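You operate a simulated robot arm through the tools that you are given. There is no shell and no other tool. Be economical: measure what you need, move in short steps, check, and stop when the job is done.

You are at the controls of a simulated two-armed robot. One attempt, no reset.

TASK
Pick up the jug from the top of the small steel bench with one hand, pass it to the other hand and put it on the top of the turntable. Set down upright: jug.

Only the result counts: the job must be done as asked and must still hold three seconds after the hand-in. Knocking over, shifting, dropping, spilling or breaking anything else fails it.

THE ROBOT
Two 6-joint arms with two-finger grippers on one trunk, on a base that drives. Base frame: it is fixed to the floor where the robot stands at the start and does not move with it; the origin is under the middle of the robot, x ahead of it, y to its left, z up; the surface under the hand at the start is at about z = 0.86. Units: m, rad, N and s.
The left shoulder is at the start at [0.07, 0.176, 1.14], the right one opposite. With the tool pointing down near the work surface each hand reaches from about 0.48 to 0.8 m from the robot's upright axis, wherever it stands, measured 20 degrees to its own side. Places, roughly: top of the turntable [-2.2, 1.7, 1]. Payload 2.45 kg a hand.
Tool frame (each hand has its own): the origin (TCP) lies between the finger pads and is the grasp point; the fingertips stand 0.026 m ahead of it; z points along the fingers, y is the line along which they close. Largest opening 0.096 m; the body of the gripper starts 0.069 m behind the TCP.
Orientation is that of the tool frame in the base frame, as a unit quaternion [w, x, y, z]. With the fingers straight down and closing along the base's y, the tool's x points along the base's -x, its y along +y and its z along -z.

THE INTERFACE
- The arms move only by the tool apply_moves. It takes "left_moves", "right_moves" or both (then of equal length, played together; a hand with none holds still); each is a list of rows, each an object of numbers (a shift or turn left out is 0, a gripper value left out holds the last): "dx", "dy", "dz": the shift along the base's x, y, z in m; "ax", "ay", "az": the turn, a rotation vector about the base's x, y, z in rad; "gripper": the gripper command, from -1 (fully open) to 1 (shut), values between in proportion. In form: [{"dx": .., "dy": .., "dz": .., "ax": .., "ay": .., "az": .., "gripper": ..}, ...]. A call has 1 to 10 rows; each row is the pose to reach, as a shift and turn from the pose commanded when the call began. A row lasts 0.2 s, in which the tool goes at most 0.05 m and 0.15 rad; a call with a longer step from one row to the next is refused whole, and so is a gripper value outside its range. Where a pose cannot be reached the arm comes as near as it can. A force on the tool above 40 N (or 10 N above the force at the start of the call, whichever is more), or a blocked arm, ends the call early, and 0.2 s more pass. Each finger halts on what it meets, pressing with about 27 N; the grip force reading is that of the motor and also rises with nothing between the fingers. The clock runs only during rows and for 0.2 s after the last one: add rows that repeat a pose to give the fingers time. It gives the time, the measured TCP pose, the force on the tool (base axes), the opening and the grip force at its end, in the units of the frame above (readings bear some noise), with the torque about the TCP (base axes, N m) and any sound that the robot's microphone picked up.
- Cameras (640 x 400 px; columns grow to the right, rows downward): "scene" is now at [0.131, -0.024, 1.4506]; the picture's right is [-0.29, -0.96, 0.00], its down [-0.63, 0.19, -0.75] and it looks along [0.72, -0.22, -0.66] (base axes); focal length 290 px, centre (320, 200). "left" rides on the left gripper at [0.082, -0.003, -0.098] in its tool frame; the picture's right is [0.04, 1.00, 0.00], its down [-0.73, 0.03, -0.68] and it looks along [-0.68, 0.03, 0.73] (tool axes); focal length 256 px, centre (320, 200). "right" rides on the right gripper at [0.082, 0.003, -0.098] in its tool frame; the picture's right is [-0.04, 1.00, 0.00], its down [-0.73, -0.03, -0.68] and it looks along [-0.68, -0.03, 0.73] (tool axes); focal length 256 px, centre (320, 200). There is no depth. A picture from a camera that has moved, and an enlarged one, comes with that camera's place and axes in the base frame and with its lens.
- get_image(camera): a new picture of that camera. It takes no simulated time.
- slide_trunk(by): slides the trunk up (or, below 0, down) by that many m; the arms and the scene camera ride with it, the base frame stays. It gives what a move gives, with no picture.
- steer(legs): drives the robot by 1 to 6 legs, each [ahead, left, turn to the left] in m, m and rad, along the robot's own axes; the way and the turn of a leg run together, so that a leg with both is an arc; at most 1.5 m and 3.142 rad a leg. The arms and the cameras ride along, it lands a little off, and it stops where it bumps. It gives what a move gives.
- turn_head(pan, tilt): turns the head with the scene camera to pan (to the left, within 1.501 rad either way) and tilt (down, from -0.506 to 1.204), counted from straight ahead of the robot. It gives what a move gives.
- zoom(camera, box): a new picture of the part [left, top, right, bottom] of that camera's present view, enlarged. It takes no simulated time.
- sign_off(): hands the job in; it is judged then, once.

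Work in short steps. Places have to be worked out from the pictures, the camera data and where the tool is seen: move nearer, look again, correct. Check each grasp and each placing, and mend what went wrong. You have 120 turns and 108 pictures in all, those below and enlarged ones among them. Open the grippers and draw the arms clear of the work before you hand the job in, unless the task says otherwise; then end with one line.

The tools are called after ">>>" as a command line: name --argument value ..., lists and objects as JSON in quotes. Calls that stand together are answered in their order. apply_moves: Moves the arms, as the interface text tells. Its arguments: {"type":"object","properties":{"left_moves":{"type":"array","items":{"type":"object","properties":{"dx":{"type":"number"},"dy":{"type":"number"},"dz":{"type":"number"},"ax":{"type":"number"},"ay":{"type":"number"},"az":{"type":"number"},"gripper":{"type":"number"}}}},"right_moves":{"type":"array","items":{"type":"object","properties":{"dx":{"type":"number"},"dy":{"type":"number"},"dz":{"type":"number"},"ax":{"type":"number"},"ay":{"type":"number"},"az":{"type":"number"},"gripper":{"type":"number"}}}}},"required":[]} The other tools are called the same way: slide_trunk (by) slides the trunk up or down; steer (legs) drives the base; turn_head (pan, tilt) turns the head that bears the scene camera; get_image (camera) takes a picture; zoom (camera, box) takes an enlarged picture of a part of a camera's view; sign_off () hands the job in.

At the start:

```text
time_s: 0.0
left_position: [0.6605, 0.056, 1.1327]
left_tcp_rot: [0.0, 0.001, 1.0, 0.0]
left_ft_force: [0.9, -0.3, 0.8]
left_ft_torque: [0.0, -0.05, 0.02]
left_gripper_width: 0.0959
left_gripper_force: 0.1
right_position: [0.4569, -0.2811, 1.1438]
right_tcp_rot: [0.0, 0.0, 1.0, 0.0]
right_ft_force: [-0.3, 1.1, -0.5]
right_ft_torque: [-0.04, -0.01, 0.0]
right_gripper_width: 0.096
right_gripper_force: 0.0
trunk travel left (down, up): [-0.625, 0.215]
robot x, y, heading: [0.0037, -0.0014, 0.001]
head pan, tilt: [-0.298, 0.719]
```

scene: 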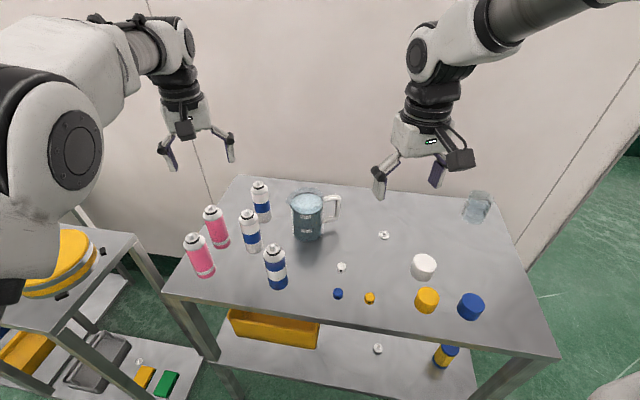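
right: 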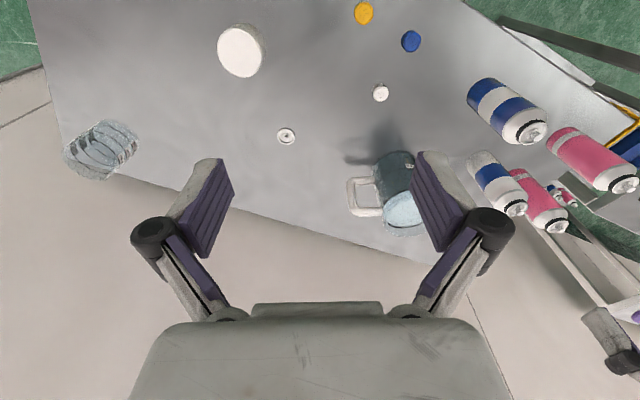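
left: 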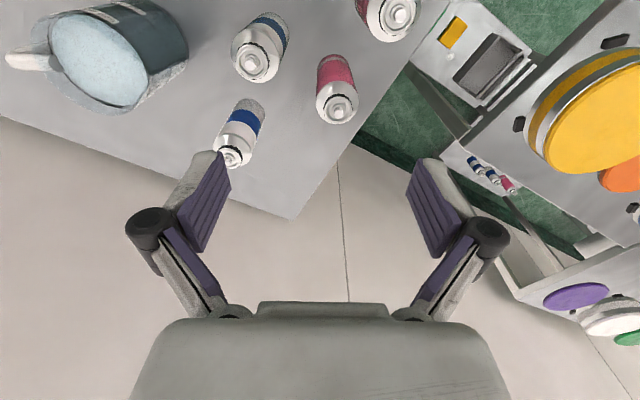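

I'll look closer at the jug in both views before deciding on the grasp.

>>> zoom --camera "scene" --box '[230, 160, 390, 260]'

>>> zoom --camera "right" --box '[320, 110, 480, 260]'

>>> zoom --camera "left" --box '[0, 0, 240, 150]'

```text
4.00 times, centred on (310, 210) of scene
camera zoom: at [0.131, -0.024, 1.4506], right [-0.29, -0.96, 0.0], down [-0.63, 0.19, -0.75], along [0.72, -0.22, -0.66], focal length 1160 px, centre (360, 160)
```

zoom: 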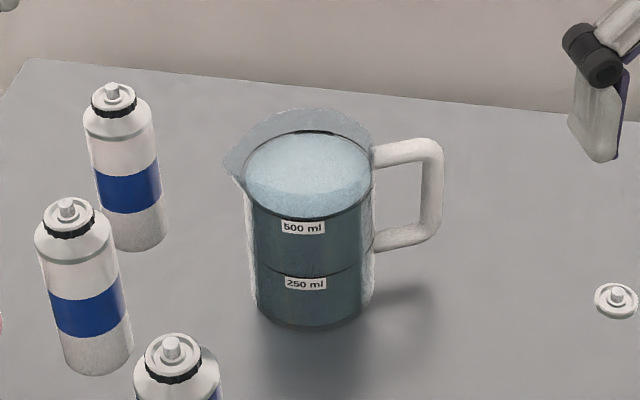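

```text
2.67 times, centred on (400, 185) of right
camera zoom: at [0.3766, -0.2788, 1.2433], right [0.04, 1.0, 0.0], down [0.73, -0.03, 0.68], along [0.68, -0.03, -0.73], focal length 683 px, centre (107, 240)
```

zoom: 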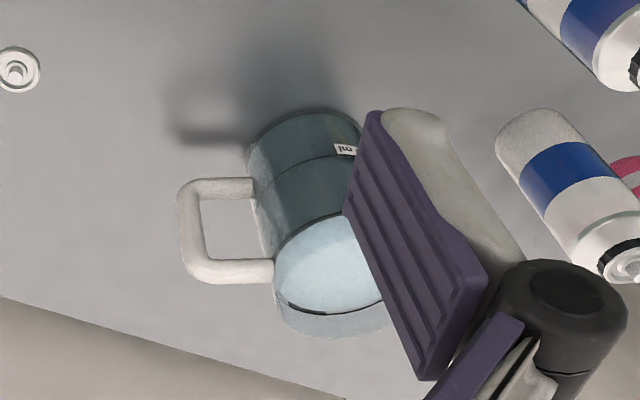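

```text
2.67 times, centred on (120, 75) of left
camera zoom: at [0.5798, 0.0524, 1.2322], right [-0.04, 1.0, 0.0], down [0.73, 0.03, 0.68], along [0.68, 0.03, -0.73], focal length 683 px, centre (853, 533)
```

zoom: 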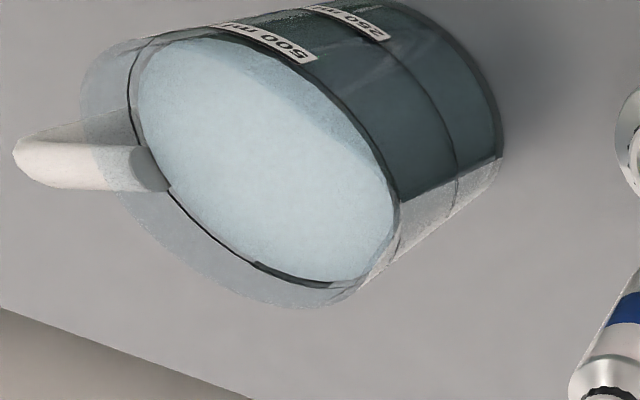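

The two views put the liquid centre at about (0.657, -0.150, 0.967), with the handle toward -y and the spout toward +y. I'll grasp the body from above with the right hand, closing along x. First I turn it by 90° above the jug and move the left arm aside.

>>> apply_moves --right_moves '[{"dx": 0.02, "dy": 0.013, "az": 0.145}, {"dx": 0.04, "dy": 0.026, "az": 0.29}, {"dx": 0.06, "dy": 0.039, "az": 0.435}, {"dx": 0.08, "dy": 0.052, "az": 0.58}, {"dx": 0.1, "dy": 0.065, "az": 0.725}, {"dx": 0.12, "dy": 0.079, "az": 0.87}, {"dx": 0.14, "dy": 0.092, "az": 1.015}, {"dx": 0.16, "dy": 0.105, "az": 1.16}, {"dx": 0.18, "dy": 0.118, "az": 1.305}, {"dx": 0.2, "dy": 0.131, "az": 1.45}]' --left_moves '[{"dx": -0.01, "dy": 0.02, "dz": 0.01}, {"dx": -0.02, "dy": 0.04, "dz": 0.02}, {"dx": -0.03, "dy": 0.06, "dz": 0.03}, {"dx": -0.04, "dy": 0.08, "dz": 0.04}, {"dx": -0.05, "dy": 0.1, "dz": 0.05}, {"dx": -0.06, "dy": 0.12, "dz": 0.06}, {"dx": -0.07, "dy": 0.14, "dz": 0.07}, {"dx": -0.08, "dy": 0.16, "dz": 0.08}, {"dx": -0.09, "dy": 0.18, "dz": 0.08}, {"dx": -0.1, "dy": 0.2, "dz": 0.08}]'

>>> turn_head --pan -0.22 --tilt 0.72

>>> get_image --camera "right"

>>> get_image --camera "scene"

```text
time_s: 2.2
left_position: [0.5619, 0.2576, 1.2119]
left_tcp_rot: [-0.001, 0.002, 1.0, -0.001]
left_ft_force: [0.2, 0.1, 0.2]
left_ft_torque: [-0.04, -0.03, -0.02]
left_gripper_width: 0.096
left_gripper_force: 0.0
right_position: [0.6582, -0.1493, 1.1446]
right_tcp_rot: [-0.001, -0.664, 0.748, -0.001]
right_ft_force: [0.2, -0.5, -0.8]
right_ft_torque: [0.0, 0.03, -0.02]
right_gripper_width: 0.0961
right_gripper_force: 0.1
trunk travel left (down, up): [-0.625, 0.215]
robot x, y, heading: [0.0011, -0.0007, -0.001]
head pan, tilt: [-0.298, 0.719]
```

```text
time_s: 2.9
left_position: [0.5612, 0.2563, 1.213]
left_tcp_rot: [0.0, 0.0, 1.0, 0.0]
left_ft_force: [-0.4, -0.3, -1.1]
left_ft_torque: [0.01, 0.04, -0.06]
left_gripper_width: 0.0957
left_gripper_force: 0.0
right_position: [0.6568, -0.1507, 1.144]
right_tcp_rot: [-0.001, -0.663, 0.749, 0.0]
right_ft_force: [-0.2, 0.0, 0.6]
right_ft_torque: [0.0, 0.0, 0.03]
right_gripper_width: 0.0959
right_gripper_force: 0.1
trunk travel left (down, up): [-0.625, 0.215]
robot x, y, heading: [-0.0006, -0.0026, 0.0]
head pan, tilt: [-0.22, 0.721]
```

```text
101 pictures are left
camera right: at [0.645, -0.2316, 1.2425], right [-0.99, 0.16, 0.0], down [0.12, 0.72, 0.68], along [0.11, 0.67, -0.73], focal length 256 px, centre (320, 200)
```

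right: 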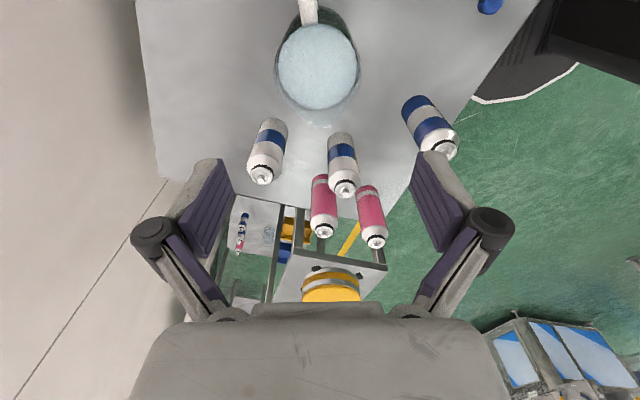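

```text
100 pictures are left
camera scene: at [0.1327, -0.0174, 1.4503], right [-0.22, -0.98, 0.0], down [-0.64, 0.14, -0.75], along [0.73, -0.16, -0.66], focal length 290 px, centre (320, 200)
```

scene: 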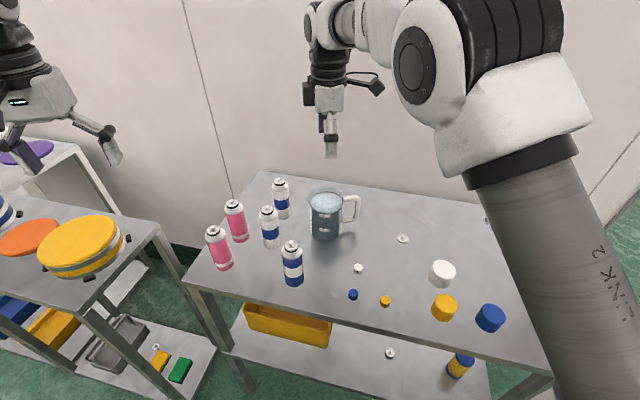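

The right camera agrees: the jug is at about (0.659, -0.154) and its handle points straight along -y. I'll finish the yaw and go down to just above the rim.

>>> apply_moves --right_moves '[{"dx": 0.001, "dy": -0.002, "az": 0.121}, {"dx": 0.001, "dy": -0.003, "dz": -0.03, "az": 0.121}, {"dx": 0.001, "dy": -0.003, "dz": -0.06, "az": 0.121}, {"dx": 0.001, "dy": -0.003, "dz": -0.09, "az": 0.121}, {"dx": 0.001, "dy": -0.003, "dz": -0.11, "az": 0.121}, {"dx": 0.001, "dy": -0.003, "dz": -0.11, "az": 0.121}]'

>>> get_image --camera "right"

>>> zoom --camera "scene" --box '[240, 120, 400, 260]'

```text
time_s: 4.2
left_position: [0.5606, 0.2565, 1.2137]
left_tcp_rot: [0.001, 0.0, 1.0, 0.0]
left_ft_force: [-0.3, 0.1, 0.6]
left_ft_torque: [0.0, -0.01, 0.04]
left_gripper_width: 0.0962
left_gripper_force: 0.1
right_position: [0.6592, -0.1526, 1.0344]
right_tcp_rot: [0.001, 0.708, -0.707, 0.0]
right_ft_force: [0.4, 0.5, -0.6]
right_ft_torque: [-0.03, -0.02, 0.04]
right_gripper_width: 0.0957
right_gripper_force: 0.1
trunk travel left (down, up): [-0.625, 0.215]
robot x, y, heading: [-0.0003, 0.0001, 0.001]
head pan, tilt: [-0.22, 0.721]
```

```text
99 pictures are left
camera right: at [0.6556, -0.2338, 1.1317], right [-1.0, 0.04, 0.0], down [0.03, 0.73, 0.68], along [0.03, 0.68, -0.73], focal length 256 px, centre (320, 200)
```

right: 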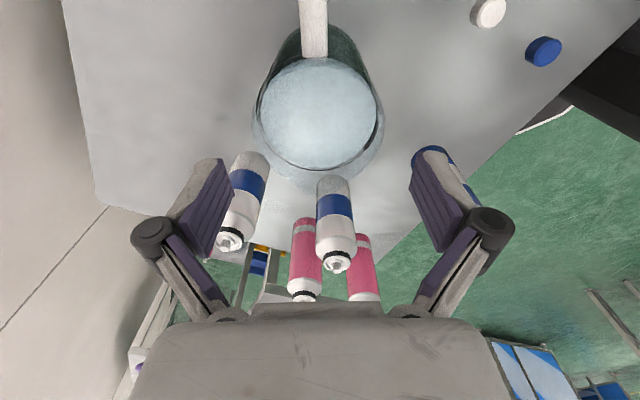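

```text
2.86 times, centred on (320, 190) of scene
camera zoom: at [0.1323, -0.0174, 1.4504], right [-0.22, -0.98, 0.0], down [-0.64, 0.14, -0.75], along [0.73, -0.16, -0.66], focal length 829 px, centre (320, 229)
```

zoom: 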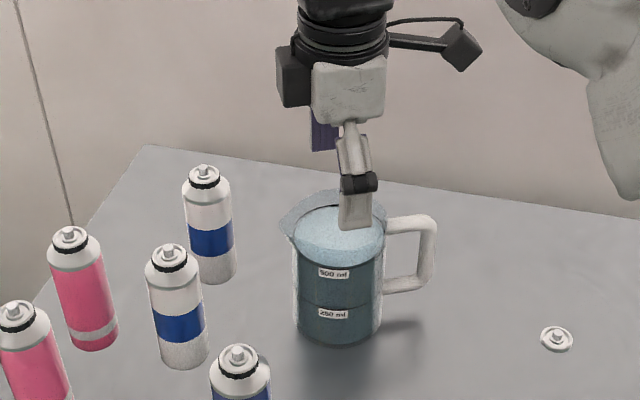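

Aligned within a few millimetres. I'll go down so that the fingertips straddle the upper body (TCP z of about 0.958) and watch the contact force.

>>> apply_moves --right_moves '[{"dy": -0.003, "dz": -0.015}, {"dy": -0.003, "dz": -0.03}, {"dy": -0.003, "dz": -0.045}, {"dy": -0.003, "dz": -0.06}, {"dy": -0.003, "dz": -0.076}, {"dy": -0.003, "dz": -0.076}]'

>>> get_image --camera "right"

>>> zoom --camera "scene" --box '[240, 120, 400, 260]'

```text
time_s: 5.7
left_position: [0.561, 0.256, 1.2126]
left_tcp_rot: [0.0, 0.0, 1.0, 0.0]
left_ft_force: [-0.7, -0.3, 0.2]
left_ft_torque: [0.0, -0.02, -0.02]
left_gripper_width: 0.0958
left_gripper_force: 0.0
right_position: [0.6577, -0.1559, 0.9584]
right_tcp_rot: [0.0, 0.707, -0.707, 0.0]
right_ft_force: [-0.2, -0.8, 0.5]
right_ft_torque: [-0.01, 0.05, 0.0]
right_gripper_width: 0.0961
right_gripper_force: 0.0
trunk travel left (down, up): [-0.625, 0.215]
robot x, y, heading: [-0.0025, -0.0007, 0.004]
head pan, tilt: [-0.22, 0.721]
```

```text
97 pictures are left
camera right: at [0.6552, -0.2377, 1.0572], right [-1.0, 0.04, 0.0], down [0.03, 0.73, 0.68], along [0.03, 0.68, -0.73], focal length 256 px, centre (320, 200)
```

right: 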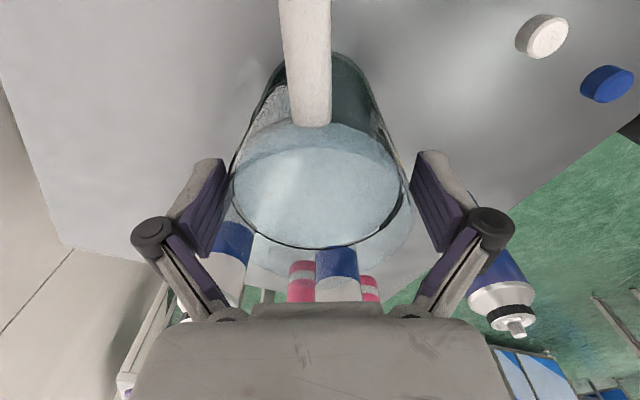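

```text
2.86 times, centred on (320, 190) of scene
camera zoom: at [0.1324, -0.0175, 1.4504], right [-0.22, -0.98, 0.0], down [-0.64, 0.14, -0.75], along [0.73, -0.16, -0.66], focal length 829 px, centre (320, 229)
```

zoom: 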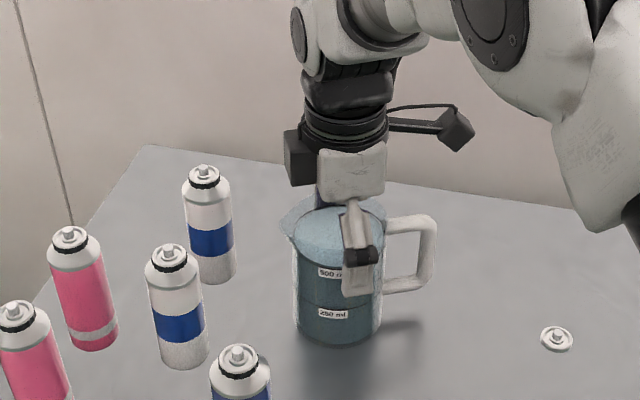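

No contact, and the jug is centred between the pads. Closing now.

>>> apply_moves --right_moves '[{"gripper": -0.6}, {"gripper": -0.2}, {"gripper": 0.3}, {"gripper": 1}, {"gripper": 1}, {"gripper": 1}]'

```text
time_s: 7.0
left_position: [0.5601, 0.2556, 1.214]
left_tcp_rot: [0.001, -0.001, 1.0, 0.0]
left_ft_force: [-0.2, -0.4, -0.4]
left_ft_torque: [0.0, 0.02, 0.02]
left_gripper_width: 0.096
left_gripper_force: 0.1
right_position: [0.6575, -0.1548, 0.9599]
right_tcp_rot: [0.0, -0.707, 0.707, -0.001]
right_ft_force: [6.0, -0.3, 9.8]
right_ft_torque: [-0.09, -0.05, 0.06]
right_gripper_width: 0.0849
right_gripper_force: 27.3
trunk travel left (down, up): [-0.625, 0.215]
robot x, y, heading: [0.0033, 0.0022, 0.001]
head pan, tilt: [-0.22, 0.721]
```

It grips at 0.085 m wide with 27 N. Lifting a little to test it.

>>> apply_moves --right_moves '[{"dz": 0.005}, {"dz": 0.015}, {"dz": 0.03}, {"dz": 0.045}, {"dz": 0.06}, {"dz": 0.06}]'

>>> get_image --camera "scene"

```text
time_s: 8.4
left_position: [0.5622, 0.2548, 1.2128]
left_tcp_rot: [0.0, 0.0, 1.0, 0.0]
left_ft_force: [1.3, -0.5, -0.1]
left_ft_torque: [0.0, 0.0, 0.0]
left_gripper_width: 0.0958
left_gripper_force: 0.1
right_position: [0.6596, -0.1567, 1.0182]
right_tcp_rot: [0.001, 0.707, -0.707, -0.001]
right_ft_force: [-0.3, 0.2, -5.5]
right_ft_torque: [0.1, -0.02, 0.0]
right_gripper_width: 0.0848
right_gripper_force: 27.0
trunk travel left (down, up): [-0.625, 0.215]
robot x, y, heading: [-0.0018, -0.0019, -0.001]
head pan, tilt: [-0.22, 0.721]
```

```text
95 pictures are left
camera scene: at [0.1339, -0.0178, 1.4502], right [-0.22, -0.98, 0.0], down [-0.65, 0.14, -0.75], along [0.73, -0.16, -0.66], focal length 290 px, centre (320, 200)
```

scene: 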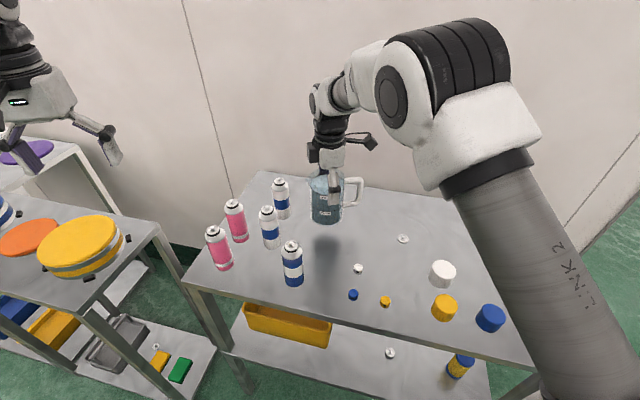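

The lift is solid at about 5.5 N. I'll carry the jug up and toward the middle, and meanwhile move the left hand out and yaw it by 90°, so it can later come in from the spout side with its camera on top.

>>> apply_moves --right_moves '[{"dz": 0.015}, {"dz": 0.035}, {"dz": 0.06}, {"dz": 0.085}, {"dz": 0.11}, {"dx": -0.015, "dy": 0.02, "dz": 0.13}, {"dx": -0.03, "dy": 0.04, "dz": 0.15}, {"dx": -0.045, "dy": 0.06, "dz": 0.17}, {"dx": -0.055, "dy": 0.075, "dz": 0.18}, {"dx": -0.06, "dy": 0.08, "dz": 0.18}]' --left_moves '[{"dy": 0.01, "dz": 0.005, "az": 0.148}, {"dy": 0.02, "dz": 0.01, "az": 0.296}, {"dy": 0.03, "dz": 0.015, "az": 0.444}, {"dy": 0.04, "dz": 0.02, "az": 0.592}, {"dy": 0.05, "dz": 0.025, "az": 0.74}, {"dy": 0.06, "dz": 0.03, "az": 0.888}, {"dy": 0.07, "dz": 0.035, "az": 1.036}, {"dy": 0.08, "dz": 0.04, "az": 1.184}, {"dy": 0.09, "dz": 0.045, "az": 1.332}, {"dy": 0.1, "dz": 0.05, "az": 1.48}]'

>>> get_image --camera "scene"

```text
time_s: 10.7
left_position: [0.5615, 0.3559, 1.2637]
left_tcp_rot: [0.0, -0.675, 0.738, 0.001]
left_ft_force: [0.6, -0.7, -0.2]
left_ft_torque: [0.01, 0.04, -0.01]
left_gripper_width: 0.0961
left_gripper_force: 0.1
right_position: [0.6007, -0.0803, 1.199]
right_tcp_rot: [0.002, -0.705, 0.709, 0.005]
right_ft_force: [-0.4, -1.0, -5.8]
right_ft_torque: [0.07, 0.0, -0.03]
right_gripper_width: 0.0846
right_gripper_force: 27.0
trunk travel left (down, up): [-0.625, 0.215]
robot x, y, heading: [-0.0007, -0.0016, -0.001]
head pan, tilt: [-0.22, 0.721]
```

```text
94 pictures are left
camera scene: at [0.1338, -0.0177, 1.4502], right [-0.22, -0.98, 0.0], down [-0.64, 0.14, -0.75], along [0.73, -0.16, -0.66], focal length 290 px, centre (320, 200)
```

scene: 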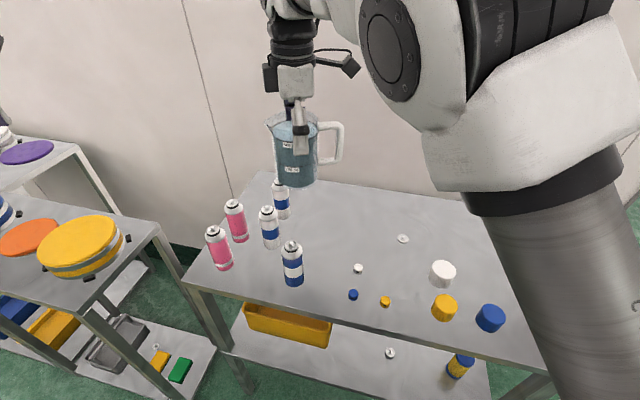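

The jug base is now near z = 1.10. I'll finish the left yaw, then tilt the left tool to point along -y and about 25° down, beside the jug.

>>> apply_moves --left_moves '[{"az": 0.091}, {"az": 0.091}]'

>>> apply_moves --left_moves '[{"ax": -0.14}, {"ax": -0.28}, {"ax": -0.42}, {"ax": -0.56}, {"ax": -0.7}, {"ax": -0.84}, {"ax": -0.98}, {"ax": -1.12}, {"ax": -1.134}, {"ax": -1.134}]'

>>> turn_head --pan 0.15 --tilt 0.45

>>> get_image --camera "scene"

>>> get_image --camera "left"

```text
time_s: 11.2
left_position: [0.5611, 0.3556, 1.264]
left_tcp_rot: [-0.001, 0.708, -0.706, -0.001]
left_ft_force: [0.0, -1.2, 0.4]
left_ft_torque: [-0.01, 0.0, 0.01]
left_gripper_width: 0.0958
left_gripper_force: 0.1
right_position: [0.6005, -0.0803, 1.1999]
right_tcp_rot: [0.003, -0.705, 0.709, 0.003]
right_ft_force: [0.0, -0.7, -5.8]
right_ft_torque: [0.03, 0.04, -0.03]
right_gripper_width: 0.085
right_gripper_force: 26.5
trunk travel left (down, up): [-0.625, 0.215]
robot x, y, heading: [-0.0013, 0.0018, -0.002]
head pan, tilt: [-0.22, 0.721]
```

```text
time_s: 13.4
left_position: [0.562, 0.3556, 1.2636]
left_tcp_rot: [-0.381, -0.596, 0.597, -0.379]
left_ft_force: [-0.1, -0.1, -0.8]
left_ft_torque: [-0.01, -0.02, 0.01]
left_gripper_width: 0.0959
left_gripper_force: 0.1
right_position: [0.5979, -0.0796, 1.1992]
right_tcp_rot: [0.003, -0.706, 0.709, 0.003]
right_ft_force: [0.3, -0.4, -5.8]
right_ft_torque: [0.08, 0.01, 0.01]
right_gripper_width: 0.0845
right_gripper_force: 27.2
trunk travel left (down, up): [-0.625, 0.215]
robot x, y, heading: [0.0011, -0.0002, 0.003]
head pan, tilt: [-0.22, 0.721]
```

```text
time_s: 14.3
left_position: [0.5618, 0.3551, 1.2633]
left_tcp_rot: [0.38, 0.597, -0.597, 0.379]
left_ft_force: [-0.3, 0.2, 0.9]
left_ft_torque: [0.01, 0.01, -0.01]
left_gripper_width: 0.0963
left_gripper_force: 0.1
right_position: [0.6, -0.0795, 1.2006]
right_tcp_rot: [0.002, -0.705, 0.709, 0.004]
right_ft_force: [0.0, 0.0, -6.5]
right_ft_torque: [0.11, -0.01, 0.03]
right_gripper_width: 0.0849
right_gripper_force: 26.9
trunk travel left (down, up): [-0.625, 0.215]
robot x, y, heading: [-0.001, -0.0009, -0.001]
head pan, tilt: [0.15, 0.45]
```

```text
93 pictures are left
camera scene: at [0.1423, 0.0144, 1.4741], right [0.15, -0.99, 0.0], down [-0.43, -0.06, -0.9], along [0.89, 0.13, -0.44], focal length 290 px, centre (320, 200)
```

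scene: 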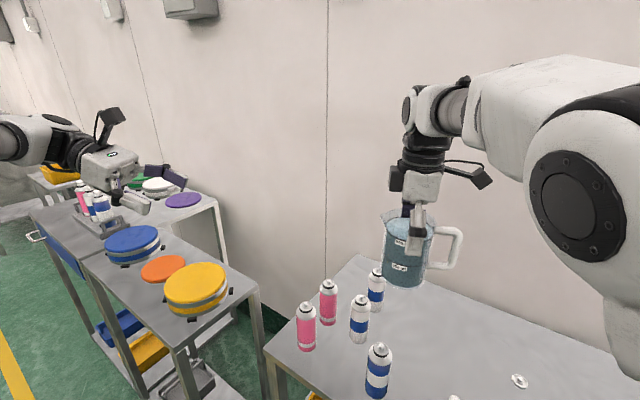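

```text
92 pictures are left
camera left: at [0.5656, 0.4101, 1.3794], right [-1.0, -0.02, 0.04], down [-0.03, 0.93, -0.38], along [-0.03, -0.38, -0.93], focal length 256 px, centre (320, 200)
```

left: 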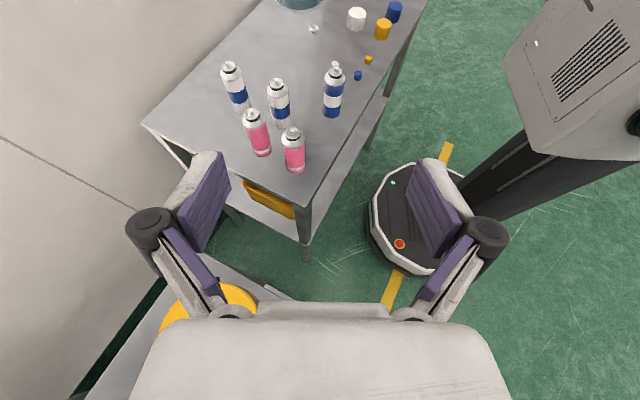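

The left hand has the intended pose, with its camera on top. Next I bring it to the jug's spout side, level with the lower body, and stop short to check.

>>> apply_moves --left_moves '[{"dx": 0.005, "dy": -0.025, "dz": -0.016}, {"dx": 0.01, "dy": -0.06, "dz": -0.033}, {"dx": 0.016, "dy": -0.095, "dz": -0.05}, {"dx": 0.022, "dy": -0.13, "dz": -0.067}, {"dx": 0.028, "dy": -0.165, "dz": -0.084}, {"dx": 0.033, "dy": -0.2, "dz": -0.1}, {"dx": 0.036, "dy": -0.235, "dz": -0.115}, {"dx": 0.038, "dy": -0.255, "dz": -0.125}, {"dx": 0.038, "dy": -0.255, "dz": -0.125}]'

>>> get_image --camera "scene"

>>> get_image --camera "left"

```text
time_s: 16.3
left_position: [0.6002, 0.102, 1.1392]
left_tcp_rot: [0.379, 0.597, -0.597, 0.379]
left_ft_force: [-0.3, 1.0, -0.1]
left_ft_torque: [0.01, 0.0, 0.02]
left_gripper_width: 0.0961
left_gripper_force: 0.0
right_position: [0.6, -0.0785, 1.2001]
right_tcp_rot: [0.002, -0.706, 0.708, 0.002]
right_ft_force: [-0.5, -0.4, -5.3]
right_ft_torque: [0.08, 0.01, -0.02]
right_gripper_width: 0.0848
right_gripper_force: 27.0
trunk travel left (down, up): [-0.625, 0.215]
robot x, y, heading: [0.0005, 0.0008, -0.002]
head pan, tilt: [0.15, 0.45]
```

```text
91 pictures are left
camera scene: at [0.1421, 0.0152, 1.4742], right [0.15, -0.99, 0.0], down [-0.43, -0.07, -0.9], along [0.89, 0.13, -0.44], focal length 290 px, centre (320, 200)
```

scene: 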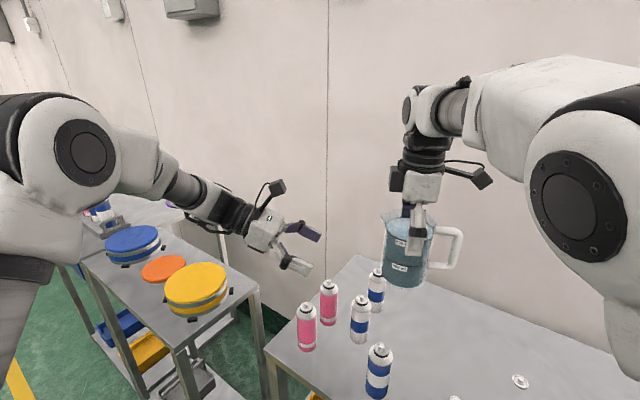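

```text
90 pictures are left
camera left: at [0.6034, 0.1564, 1.2549], right [-1.0, -0.02, 0.04], down [-0.03, 0.93, -0.38], along [-0.03, -0.38, -0.93], focal length 256 px, centre (320, 200)
```

left: 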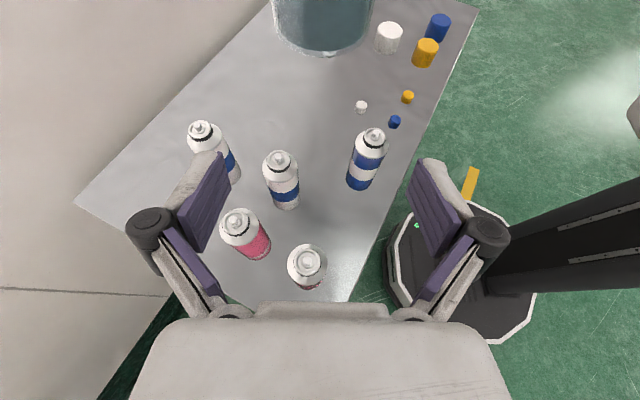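

Aligned in x: the jug's base centre is at column 324 and the pads' centre at 322. At 25° of tilt the left camera would pass close to the box on the right wrist, so I'll flatten to about 15° before going in.

>>> apply_moves --left_moves '[{"ax": -0.09}, {"ax": -0.175, "dy": -0.02}, {"ax": -0.175, "dy": -0.04}, {"ax": -0.175, "dy": -0.06}, {"ax": -0.175, "dy": -0.08}, {"ax": -0.175, "dy": -0.08}]'

>>> get_image --camera "left"

>>> zoom --camera "scene" --box '[240, 120, 500, 320]'

```text
time_s: 17.7
left_position: [0.6003, 0.0199, 1.1364]
left_tcp_rot: [-0.431, -0.561, 0.561, -0.43]
left_ft_force: [-0.7, -0.4, 0.0]
left_ft_torque: [0.0, -0.02, -0.01]
left_gripper_width: 0.0961
left_gripper_force: 0.0
right_position: [0.6001, -0.0785, 1.2004]
right_tcp_rot: [0.002, -0.705, 0.709, 0.004]
right_ft_force: [1.0, 0.8, -6.0]
right_ft_torque: [0.08, 0.02, -0.01]
right_gripper_width: 0.0848
right_gripper_force: 27.0
trunk travel left (down, up): [-0.625, 0.215]
robot x, y, heading: [0.001, 0.0003, 0.003]
head pan, tilt: [0.15, 0.45]
```

```text
89 pictures are left
camera left: at [0.6031, 0.0944, 1.2416], right [-1.0, -0.01, 0.04], down [-0.03, 0.85, -0.53], along [-0.03, -0.53, -0.85], focal length 256 px, centre (320, 200)
```

left: 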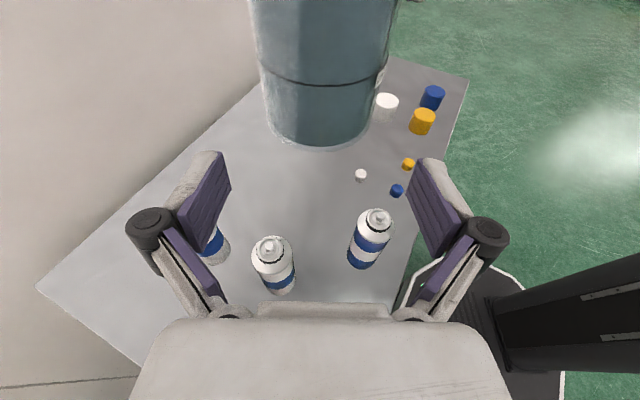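

```text
2.00 times, centred on (370, 220) of scene
camera zoom: at [0.1422, 0.0152, 1.4742], right [0.15, -0.99, 0.0], down [-0.43, -0.07, -0.9], along [0.89, 0.13, -0.44], focal length 580 px, centre (220, 160)
```

zoom: 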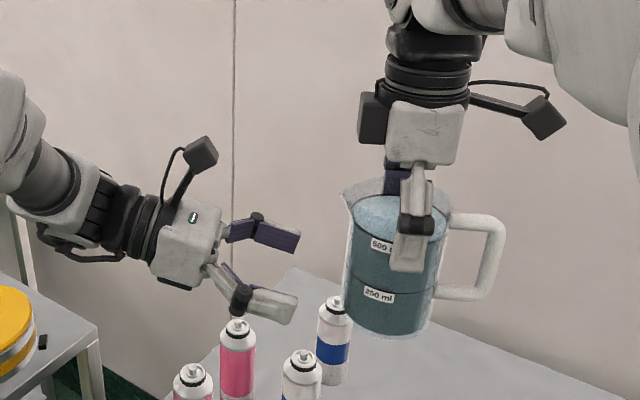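

The hand has a box under its wrist, so I'll grip the jug somewhat higher (about 50 mm above its base) with about 19° of tilt. That keeps clear of the right hand's fingers and its box, and of the turntable later. Moving in slowly along -y.

>>> apply_moves --left_moves '[{"ax": 0.07, "dz": 0.015}, {"ax": 0.07, "dy": -0.01, "dz": 0.015}, {"ax": 0.07, "dy": -0.025, "dz": 0.015}, {"ax": 0.07, "dy": -0.04, "dz": 0.015}, {"ax": 0.07, "dy": -0.04, "dz": 0.015}]'

>>> get_image --camera "left"

>>> zoom --camera "scene" --box '[240, 120, 500, 320]'

```text
time_s: 18.9
left_position: [0.599, -0.0188, 1.1534]
left_tcp_rot: [0.41, 0.577, -0.575, 0.411]
left_ft_force: [-0.1, 0.7, 0.5]
left_ft_torque: [-0.06, -0.03, 0.03]
left_gripper_width: 0.0961
left_gripper_force: 0.1
right_position: [0.5997, -0.0787, 1.2003]
right_tcp_rot: [0.002, -0.706, 0.709, 0.003]
right_ft_force: [-0.2, 0.1, -5.0]
right_ft_torque: [0.08, 0.01, 0.01]
right_gripper_width: 0.0847
right_gripper_force: 27.0
trunk travel left (down, up): [-0.625, 0.215]
robot x, y, heading: [0.0006, 0.0003, -0.002]
head pan, tilt: [0.15, 0.45]
```

```text
87 pictures are left
camera left: at [0.6037, 0.0472, 1.2629], right [-1.0, -0.01, 0.04], down [-0.03, 0.88, -0.47], along [-0.03, -0.47, -0.88], focal length 256 px, centre (320, 200)
```

left: 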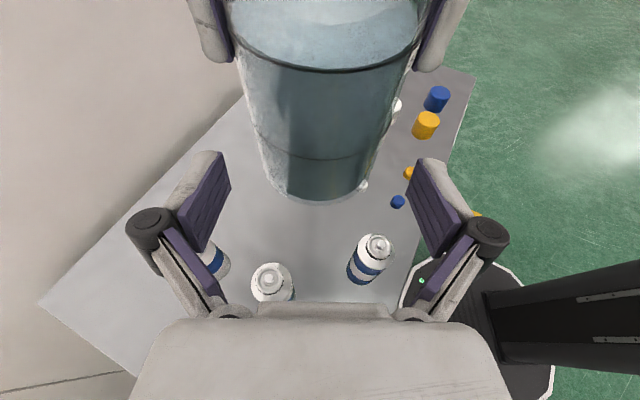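

```text
2.00 times, centred on (370, 220) of scene
camera zoom: at [0.1427, 0.0151, 1.4741], right [0.15, -0.99, 0.0], down [-0.43, -0.07, -0.9], along [0.89, 0.13, -0.44], focal length 580 px, centre (220, 160)
```

zoom: 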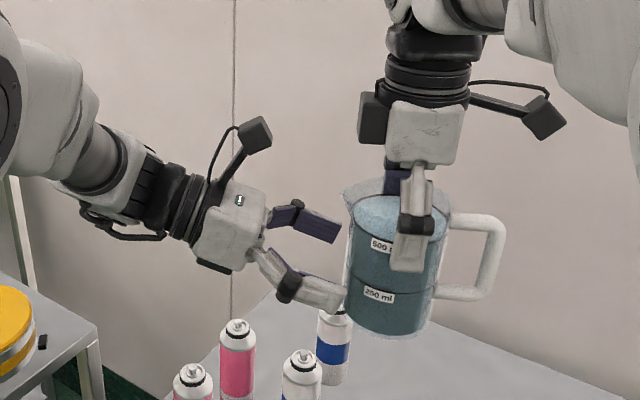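

Alignment still looks good and there is room below the right fingertips. Advancing the last 52 mm slowly.

>>> apply_moves --left_moves '[{"dy": -0.012}, {"dy": -0.024}, {"dy": -0.036}, {"dy": -0.046}, {"dy": -0.052}, {"dy": -0.052}]'

>>> get_image --camera "left"

>>> zoom --camera "scene" --box '[240, 120, 500, 320]'

```text
time_s: 20.3
left_position: [0.6013, -0.07, 1.153]
left_tcp_rot: [0.41, 0.577, -0.575, 0.411]
left_ft_force: [0.0, 0.7, 0.0]
left_ft_torque: [0.01, 0.0, 0.0]
left_gripper_width: 0.0961
left_gripper_force: 0.0
right_position: [0.5998, -0.0796, 1.2005]
right_tcp_rot: [0.003, -0.705, 0.709, 0.003]
right_ft_force: [-1.0, -0.1, -5.5]
right_ft_torque: [0.08, 0.0, 0.01]
right_gripper_width: 0.0846
right_gripper_force: 27.1
trunk travel left (down, up): [-0.625, 0.215]
robot x, y, heading: [-0.0004, -0.0023, -0.001]
head pan, tilt: [0.15, 0.45]
```

```text
85 pictures are left
camera left: at [0.6034, -0.0051, 1.2633], right [-1.0, -0.01, 0.04], down [-0.03, 0.88, -0.47], along [-0.03, -0.47, -0.88], focal length 256 px, centre (320, 200)
```

left: 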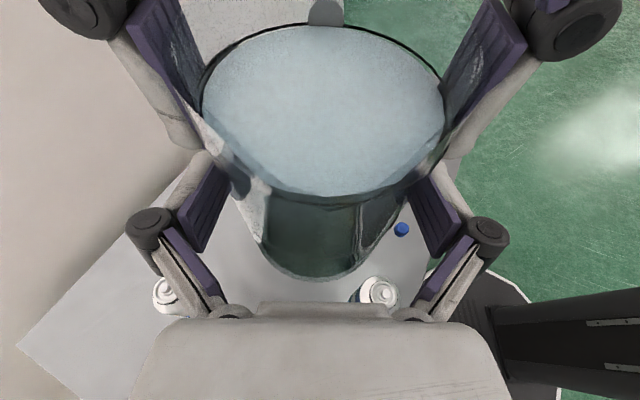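

```text
2.00 times, centred on (370, 220) of scene
camera zoom: at [0.1423, 0.0145, 1.4742], right [0.15, -0.99, 0.0], down [-0.43, -0.07, -0.9], along [0.89, 0.13, -0.44], focal length 580 px, centre (220, 160)
```

zoom: 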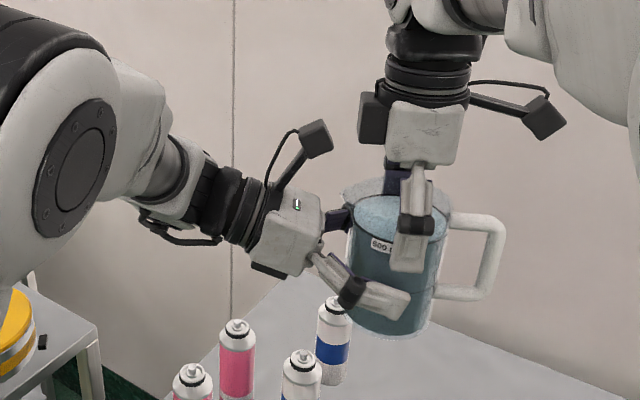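

In place with no contact on either hand. I close the left gripper on the lower body.

>>> apply_moves --left_moves '[{"gripper": -0.8}, {"gripper": -0.6}, {"gripper": -0.2}, {"gripper": 0.3}, {"gripper": 1}, {"gripper": 1}, {"gripper": 1}]'

>>> zoom --camera "scene" --box '[240, 120, 500, 320]'

```text
time_s: 21.9
left_position: [0.6002, -0.0716, 1.1544]
left_tcp_rot: [0.41, 0.576, -0.576, 0.41]
left_ft_force: [5.0, 4.8, 0.7]
left_ft_torque: [0.08, 0.04, 0.08]
left_gripper_width: 0.0842
left_gripper_force: 27.1
right_position: [0.5999, -0.0797, 1.1989]
right_tcp_rot: [0.003, -0.705, 0.709, 0.004]
right_ft_force: [-6.0, -3.5, -5.8]
right_ft_torque: [-0.16, 0.29, -0.05]
right_gripper_width: 0.0848
right_gripper_force: 27.8
trunk travel left (down, up): [-0.625, 0.215]
robot x, y, heading: [-0.0019, -0.0008, 0.002]
head pan, tilt: [0.15, 0.45]
```

```text
2.00 times, centred on (370, 220) of scene
camera zoom: at [0.1423, 0.0144, 1.4742], right [0.15, -0.99, 0.0], down [-0.43, -0.07, -0.9], along [0.89, 0.13, -0.44], focal length 580 px, centre (220, 160)
```

zoom: 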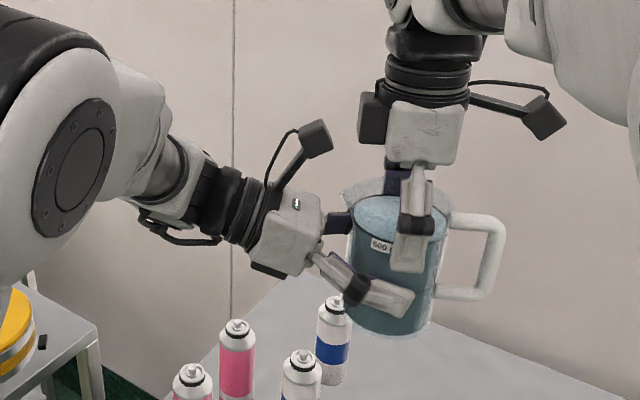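

Both hands hold at about 27 N. The right hand now opens and withdraws straight up.

>>> apply_moves --right_moves '[{"gripper": 0.6}, {"gripper": 0}, {"gripper": -0.6}, {"gripper": -1}, {"gripper": -1}, {"gripper": -1}]'

>>> get_image --camera "right"

```text
time_s: 23.3
left_position: [0.5992, -0.0711, 1.1544]
left_tcp_rot: [0.41, 0.576, -0.575, 0.41]
left_ft_force: [-0.3, -0.3, 1.0]
left_ft_torque: [0.12, 0.0, -0.03]
left_gripper_width: 0.0841
left_gripper_force: 26.9
right_position: [0.6003, -0.0796, 1.1999]
right_tcp_rot: [0.003, -0.705, 0.709, 0.003]
right_ft_force: [-0.1, -0.1, 0.0]
right_ft_torque: [0.0, 0.03, 0.0]
right_gripper_width: 0.096
right_gripper_force: 0.1
trunk travel left (down, up): [-0.625, 0.215]
robot x, y, heading: [-0.0033, 0.0006, -0.001]
head pan, tilt: [0.15, 0.45]
```

```text
82 pictures are left
camera right: at [0.597, -0.1623, 1.2979], right [-1.0, 0.05, 0.0], down [0.03, 0.73, 0.69], along [0.03, 0.68, -0.73], focal length 256 px, centre (320, 200)
```

right: 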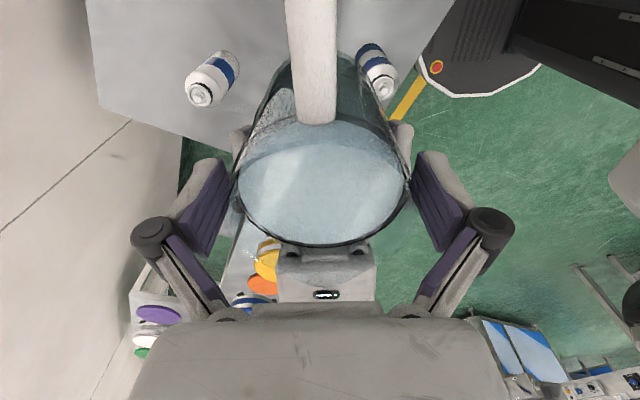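

The right hand is free and the left holds at 27 N. I'll raise the right hand straight up clear of the jug and re-read the left force, which looked low.

>>> apply_moves --right_moves '[{"dz": 0.01}, {"dz": 0.025}, {"dz": 0.045}, {"dz": 0.065}, {"dz": 0.085}, {"dz": 0.105}, {"dy": -0.03, "dz": 0.12}, {"dy": -0.07, "dz": 0.12}, {"dy": -0.11, "dz": 0.12}, {"dy": -0.15, "dz": 0.12}]'

>>> get_image --camera "scene"

```text
time_s: 25.5
left_position: [0.5994, -0.0741, 1.154]
left_tcp_rot: [0.41, 0.577, -0.576, 0.409]
left_ft_force: [1.3, 0.1, -0.6]
left_ft_torque: [0.1, 0.0, 0.01]
left_gripper_width: 0.0841
left_gripper_force: 26.9
right_position: [0.5984, -0.2313, 1.3209]
right_tcp_rot: [0.0, 0.707, -0.707, -0.001]
right_ft_force: [0.6, -1.2, -0.1]
right_ft_torque: [0.03, -0.02, 0.0]
right_gripper_width: 0.0961
right_gripper_force: 0.0
trunk travel left (down, up): [-0.625, 0.215]
robot x, y, heading: [-0.0004, -0.0015, -0.004]
head pan, tilt: [0.15, 0.45]
```

```text
81 pictures are left
camera scene: at [0.1423, 0.0118, 1.4742], right [0.15, -0.99, 0.0], down [-0.43, -0.06, -0.9], along [0.89, 0.14, -0.44], focal length 290 px, centre (320, 200)
```

scene: 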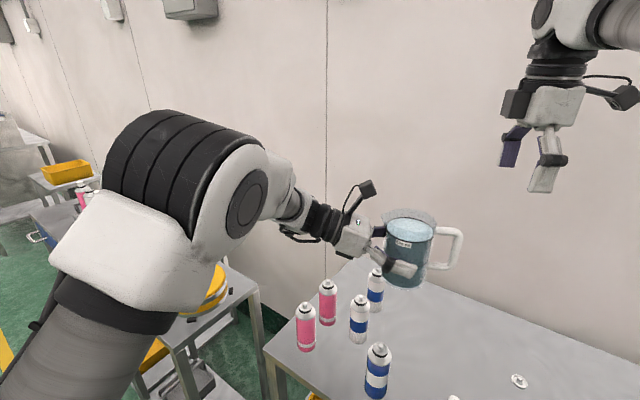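

The jug hangs upright in the left hand. I'll look to the left and rear to find the turntable before driving.

>>> turn_head --pan 1.5 --tilt 0.35

>>> get_image --camera "scene"

>>> turn_head --pan -1.5 --tilt 0.35

>>> get_image --camera "scene"

```text
time_s: 27.0
left_position: [0.5983, -0.0712, 1.1545]
left_tcp_rot: [0.41, 0.577, -0.576, 0.41]
left_ft_force: [0.7, -0.3, -0.2]
left_ft_torque: [0.11, -0.02, -0.03]
left_gripper_width: 0.0843
left_gripper_force: 26.7
right_position: [0.5985, -0.2265, 1.321]
right_tcp_rot: [0.0, -0.707, 0.707, 0.0]
right_ft_force: [-0.9, -0.2, -0.1]
right_ft_torque: [-0.02, -0.01, -0.04]
right_gripper_width: 0.096
right_gripper_force: 0.1
trunk travel left (down, up): [-0.625, 0.215]
robot x, y, heading: [0.0011, 0.0048, -0.005]
head pan, tilt: [1.499, 0.351]
```

```text
80 pictures are left
camera scene: at [0.0581, 0.0935, 1.4835], right [1.0, -0.07, 0.0], down [-0.03, -0.34, -0.94], along [0.07, 0.94, -0.34], focal length 290 px, centre (320, 200)
```

scene: 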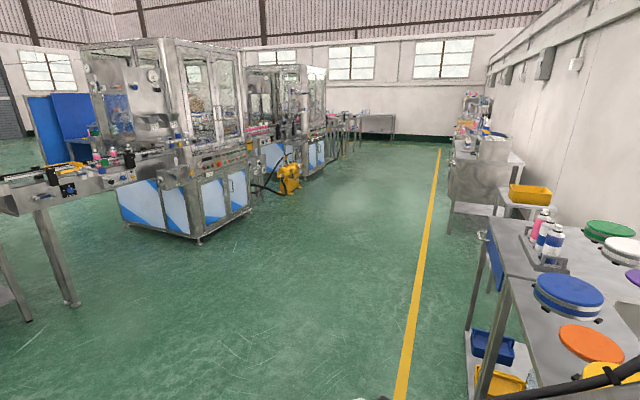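

```text
time_s: 29.6
left_position: [0.5988, -0.071, 1.1535]
left_tcp_rot: [0.41, 0.577, -0.576, 0.41]
left_ft_force: [-0.1, -1.1, 0.2]
left_ft_torque: [0.13, 0.0, -0.03]
left_gripper_width: 0.0844
left_gripper_force: 26.9
right_position: [0.5991, -0.2261, 1.3213]
right_tcp_rot: [-0.001, -0.707, 0.707, -0.001]
right_ft_force: [-0.2, -0.6, -0.3]
right_ft_torque: [-0.02, -0.03, 0.0]
right_gripper_width: 0.096
right_gripper_force: 0.1
trunk travel left (down, up): [-0.625, 0.215]
robot x, y, heading: [0.0011, -0.0031, 0.001]
head pan, tilt: [-1.499, 0.351]
```

```text
79 pictures are left
camera scene: at [0.0581, -0.0923, 1.4835], right [-1.0, -0.07, 0.0], down [-0.03, 0.34, -0.94], along [0.07, -0.94, -0.34], focal length 290 px, centre (320, 200)
```

scene: 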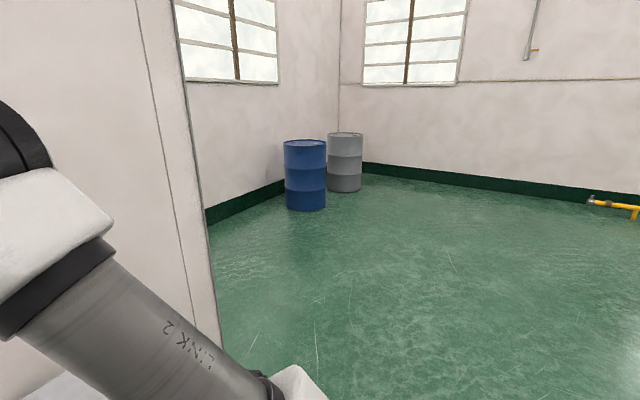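

The turntable lies outside the view, behind to the left. I'll back away from the bench and turn left to face the turntable area.

>>> steer --legs '[[-0.45, 0, 0], [0, 0, 1.2]]'

>>> turn_head --pan 0.9 --tilt 0.35

>>> get_image --camera "scene"

```text
time_s: 35.4
left_position: [-0.1811, 0.542, 1.154]
left_tcp_rot: [0.097, 0.803, -0.136, 0.572]
left_ft_force: [-0.2, -0.6, -0.7]
left_ft_torque: [0.07, 0.11, 0.03]
left_gripper_width: 0.0844
left_gripper_force: 26.8
right_position: [-0.0352, 0.4912, 1.32]
right_tcp_rot: [0.0, 0.986, -0.166, 0.0]
right_ft_force: [0.2, 0.3, 0.2]
right_ft_torque: [0.0, 0.01, 0.01]
right_gripper_width: 0.0961
right_gripper_force: 0.0
trunk travel left (down, up): [-0.625, 0.215]
robot x, y, heading: [-0.4481, -0.0059, 1.236]
head pan, tilt: [-1.499, 0.351]
```

```text
time_s: 37.6
left_position: [-0.1816, 0.5419, 1.1543]
left_tcp_rot: [0.097, 0.803, -0.135, 0.572]
left_ft_force: [0.0, 0.2, 0.6]
left_ft_torque: [0.01, 0.11, -0.01]
left_gripper_width: 0.0843
left_gripper_force: 26.8
right_position: [-0.0348, 0.4908, 1.3214]
right_tcp_rot: [-0.001, 0.986, -0.167, -0.001]
right_ft_force: [0.1, 0.3, -0.5]
right_ft_torque: [-0.01, 0.03, -0.02]
right_gripper_width: 0.0958
right_gripper_force: 0.1
trunk travel left (down, up): [-0.625, 0.215]
robot x, y, heading: [-0.4456, -0.0005, 1.233]
head pan, tilt: [0.901, 0.351]
```

```text
78 pictures are left
camera scene: at [-0.4791, 0.1276, 1.4834], right [0.84, 0.54, 0.0], down [0.18, -0.29, -0.94], along [-0.5, 0.79, -0.34], focal length 290 px, centre (320, 200)
```

scene: 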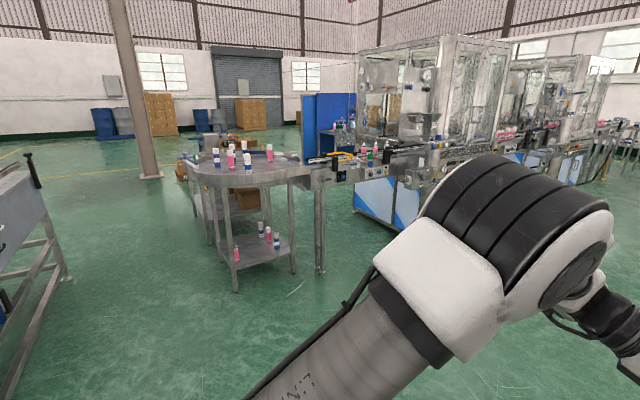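

The turntable is the round table at the end of the conveyor, with some cans on it. Zooming in.

>>> zoom --camera "scene" --box '[160, 120, 360, 245]'

```text
3.20 times, centred on (260, 182) of scene
camera zoom: at [-0.4791, 0.1276, 1.4834], right [0.84, 0.54, 0.0], down [0.18, -0.29, -0.94], along [-0.5, 0.79, -0.34], focal length 928 px, centre (512, 256)
```

zoom: 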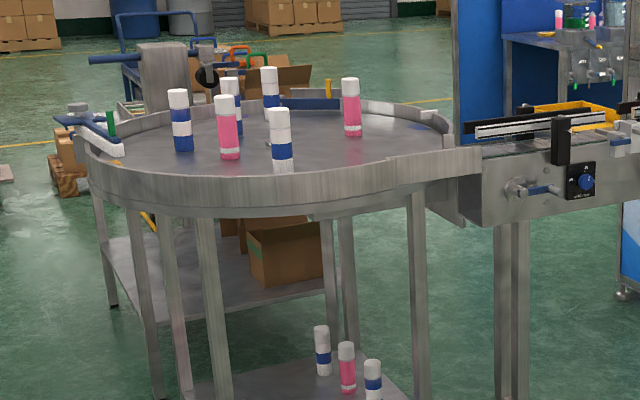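

The turntable has a raised rim and carries about six cans; the side toward me near the conveyor looks free. I'll turn to it and drive closer for a better look.

>>> steer --legs '[[0, 0, 1.05], [0.85, 0, 0]]'

>>> turn_head --pan 0.0 --tilt 0.45

>>> get_image --camera "scene"

>>> get_image --camera "right"

```text
time_s: 44.8
left_position: [-1.362, 1.1389, 1.1544]
left_tcp_rot: [-0.206, 0.762, 0.289, 0.542]
left_ft_force: [0.4, -0.3, 0.0]
left_ft_torque: [-0.08, 0.08, -0.04]
left_gripper_width: 0.0842
left_gripper_force: 26.9
right_position: [-1.245, 1.2427, 1.32]
right_tcp_rot: [0.0, 0.935, 0.355, 0.0]
right_ft_force: [0.6, -0.2, -0.3]
right_ft_torque: [0.04, -0.01, 0.03]
right_gripper_width: 0.0957
right_gripper_force: 0.1
trunk travel left (down, up): [-0.625, 0.215]
robot x, y, heading: [-1.0172, 0.6444, 2.297]
head pan, tilt: [0.901, 0.351]
```

```text
time_s: 46.0
left_position: [-1.3609, 1.1398, 1.1537]
left_tcp_rot: [-0.205, 0.762, 0.289, 0.542]
left_ft_force: [-0.8, -0.3, -0.7]
left_ft_torque: [-0.07, 0.07, 0.0]
left_gripper_width: 0.0844
left_gripper_force: 26.8
right_position: [-1.2441, 1.2431, 1.3213]
right_tcp_rot: [0.001, 0.935, 0.354, 0.0]
right_ft_force: [0.1, -0.1, 1.0]
right_ft_torque: [-0.04, 0.02, 0.0]
right_gripper_width: 0.0957
right_gripper_force: 0.0
trunk travel left (down, up): [-0.625, 0.215]
robot x, y, heading: [-1.0217, 0.641, 2.297]
head pan, tilt: [0.0, 0.45]
```

```text
76 pictures are left
camera scene: at [-1.1127, 0.752, 1.4742], right [0.75, 0.66, 0.0], down [0.29, -0.33, -0.9], along [-0.6, 0.67, -0.44], focal length 290 px, centre (320, 200)
```

scene: 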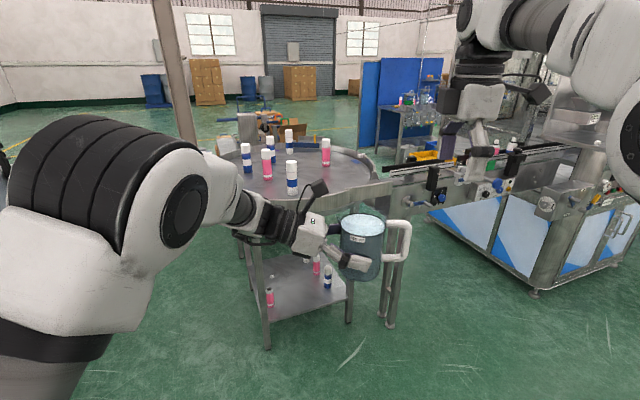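

```text
75 pictures are left
camera right: at [-1.1811, 1.2943, 1.4195], right [0.63, -0.77, 0.0], down [-0.57, -0.46, 0.68], along [-0.53, -0.43, -0.73], focal length 256 px, centre (320, 200)
```

right: 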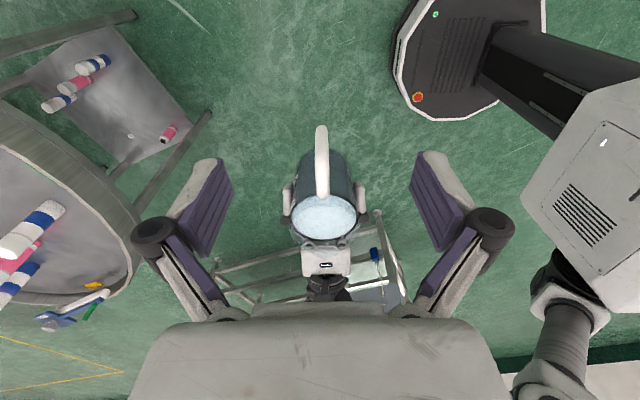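

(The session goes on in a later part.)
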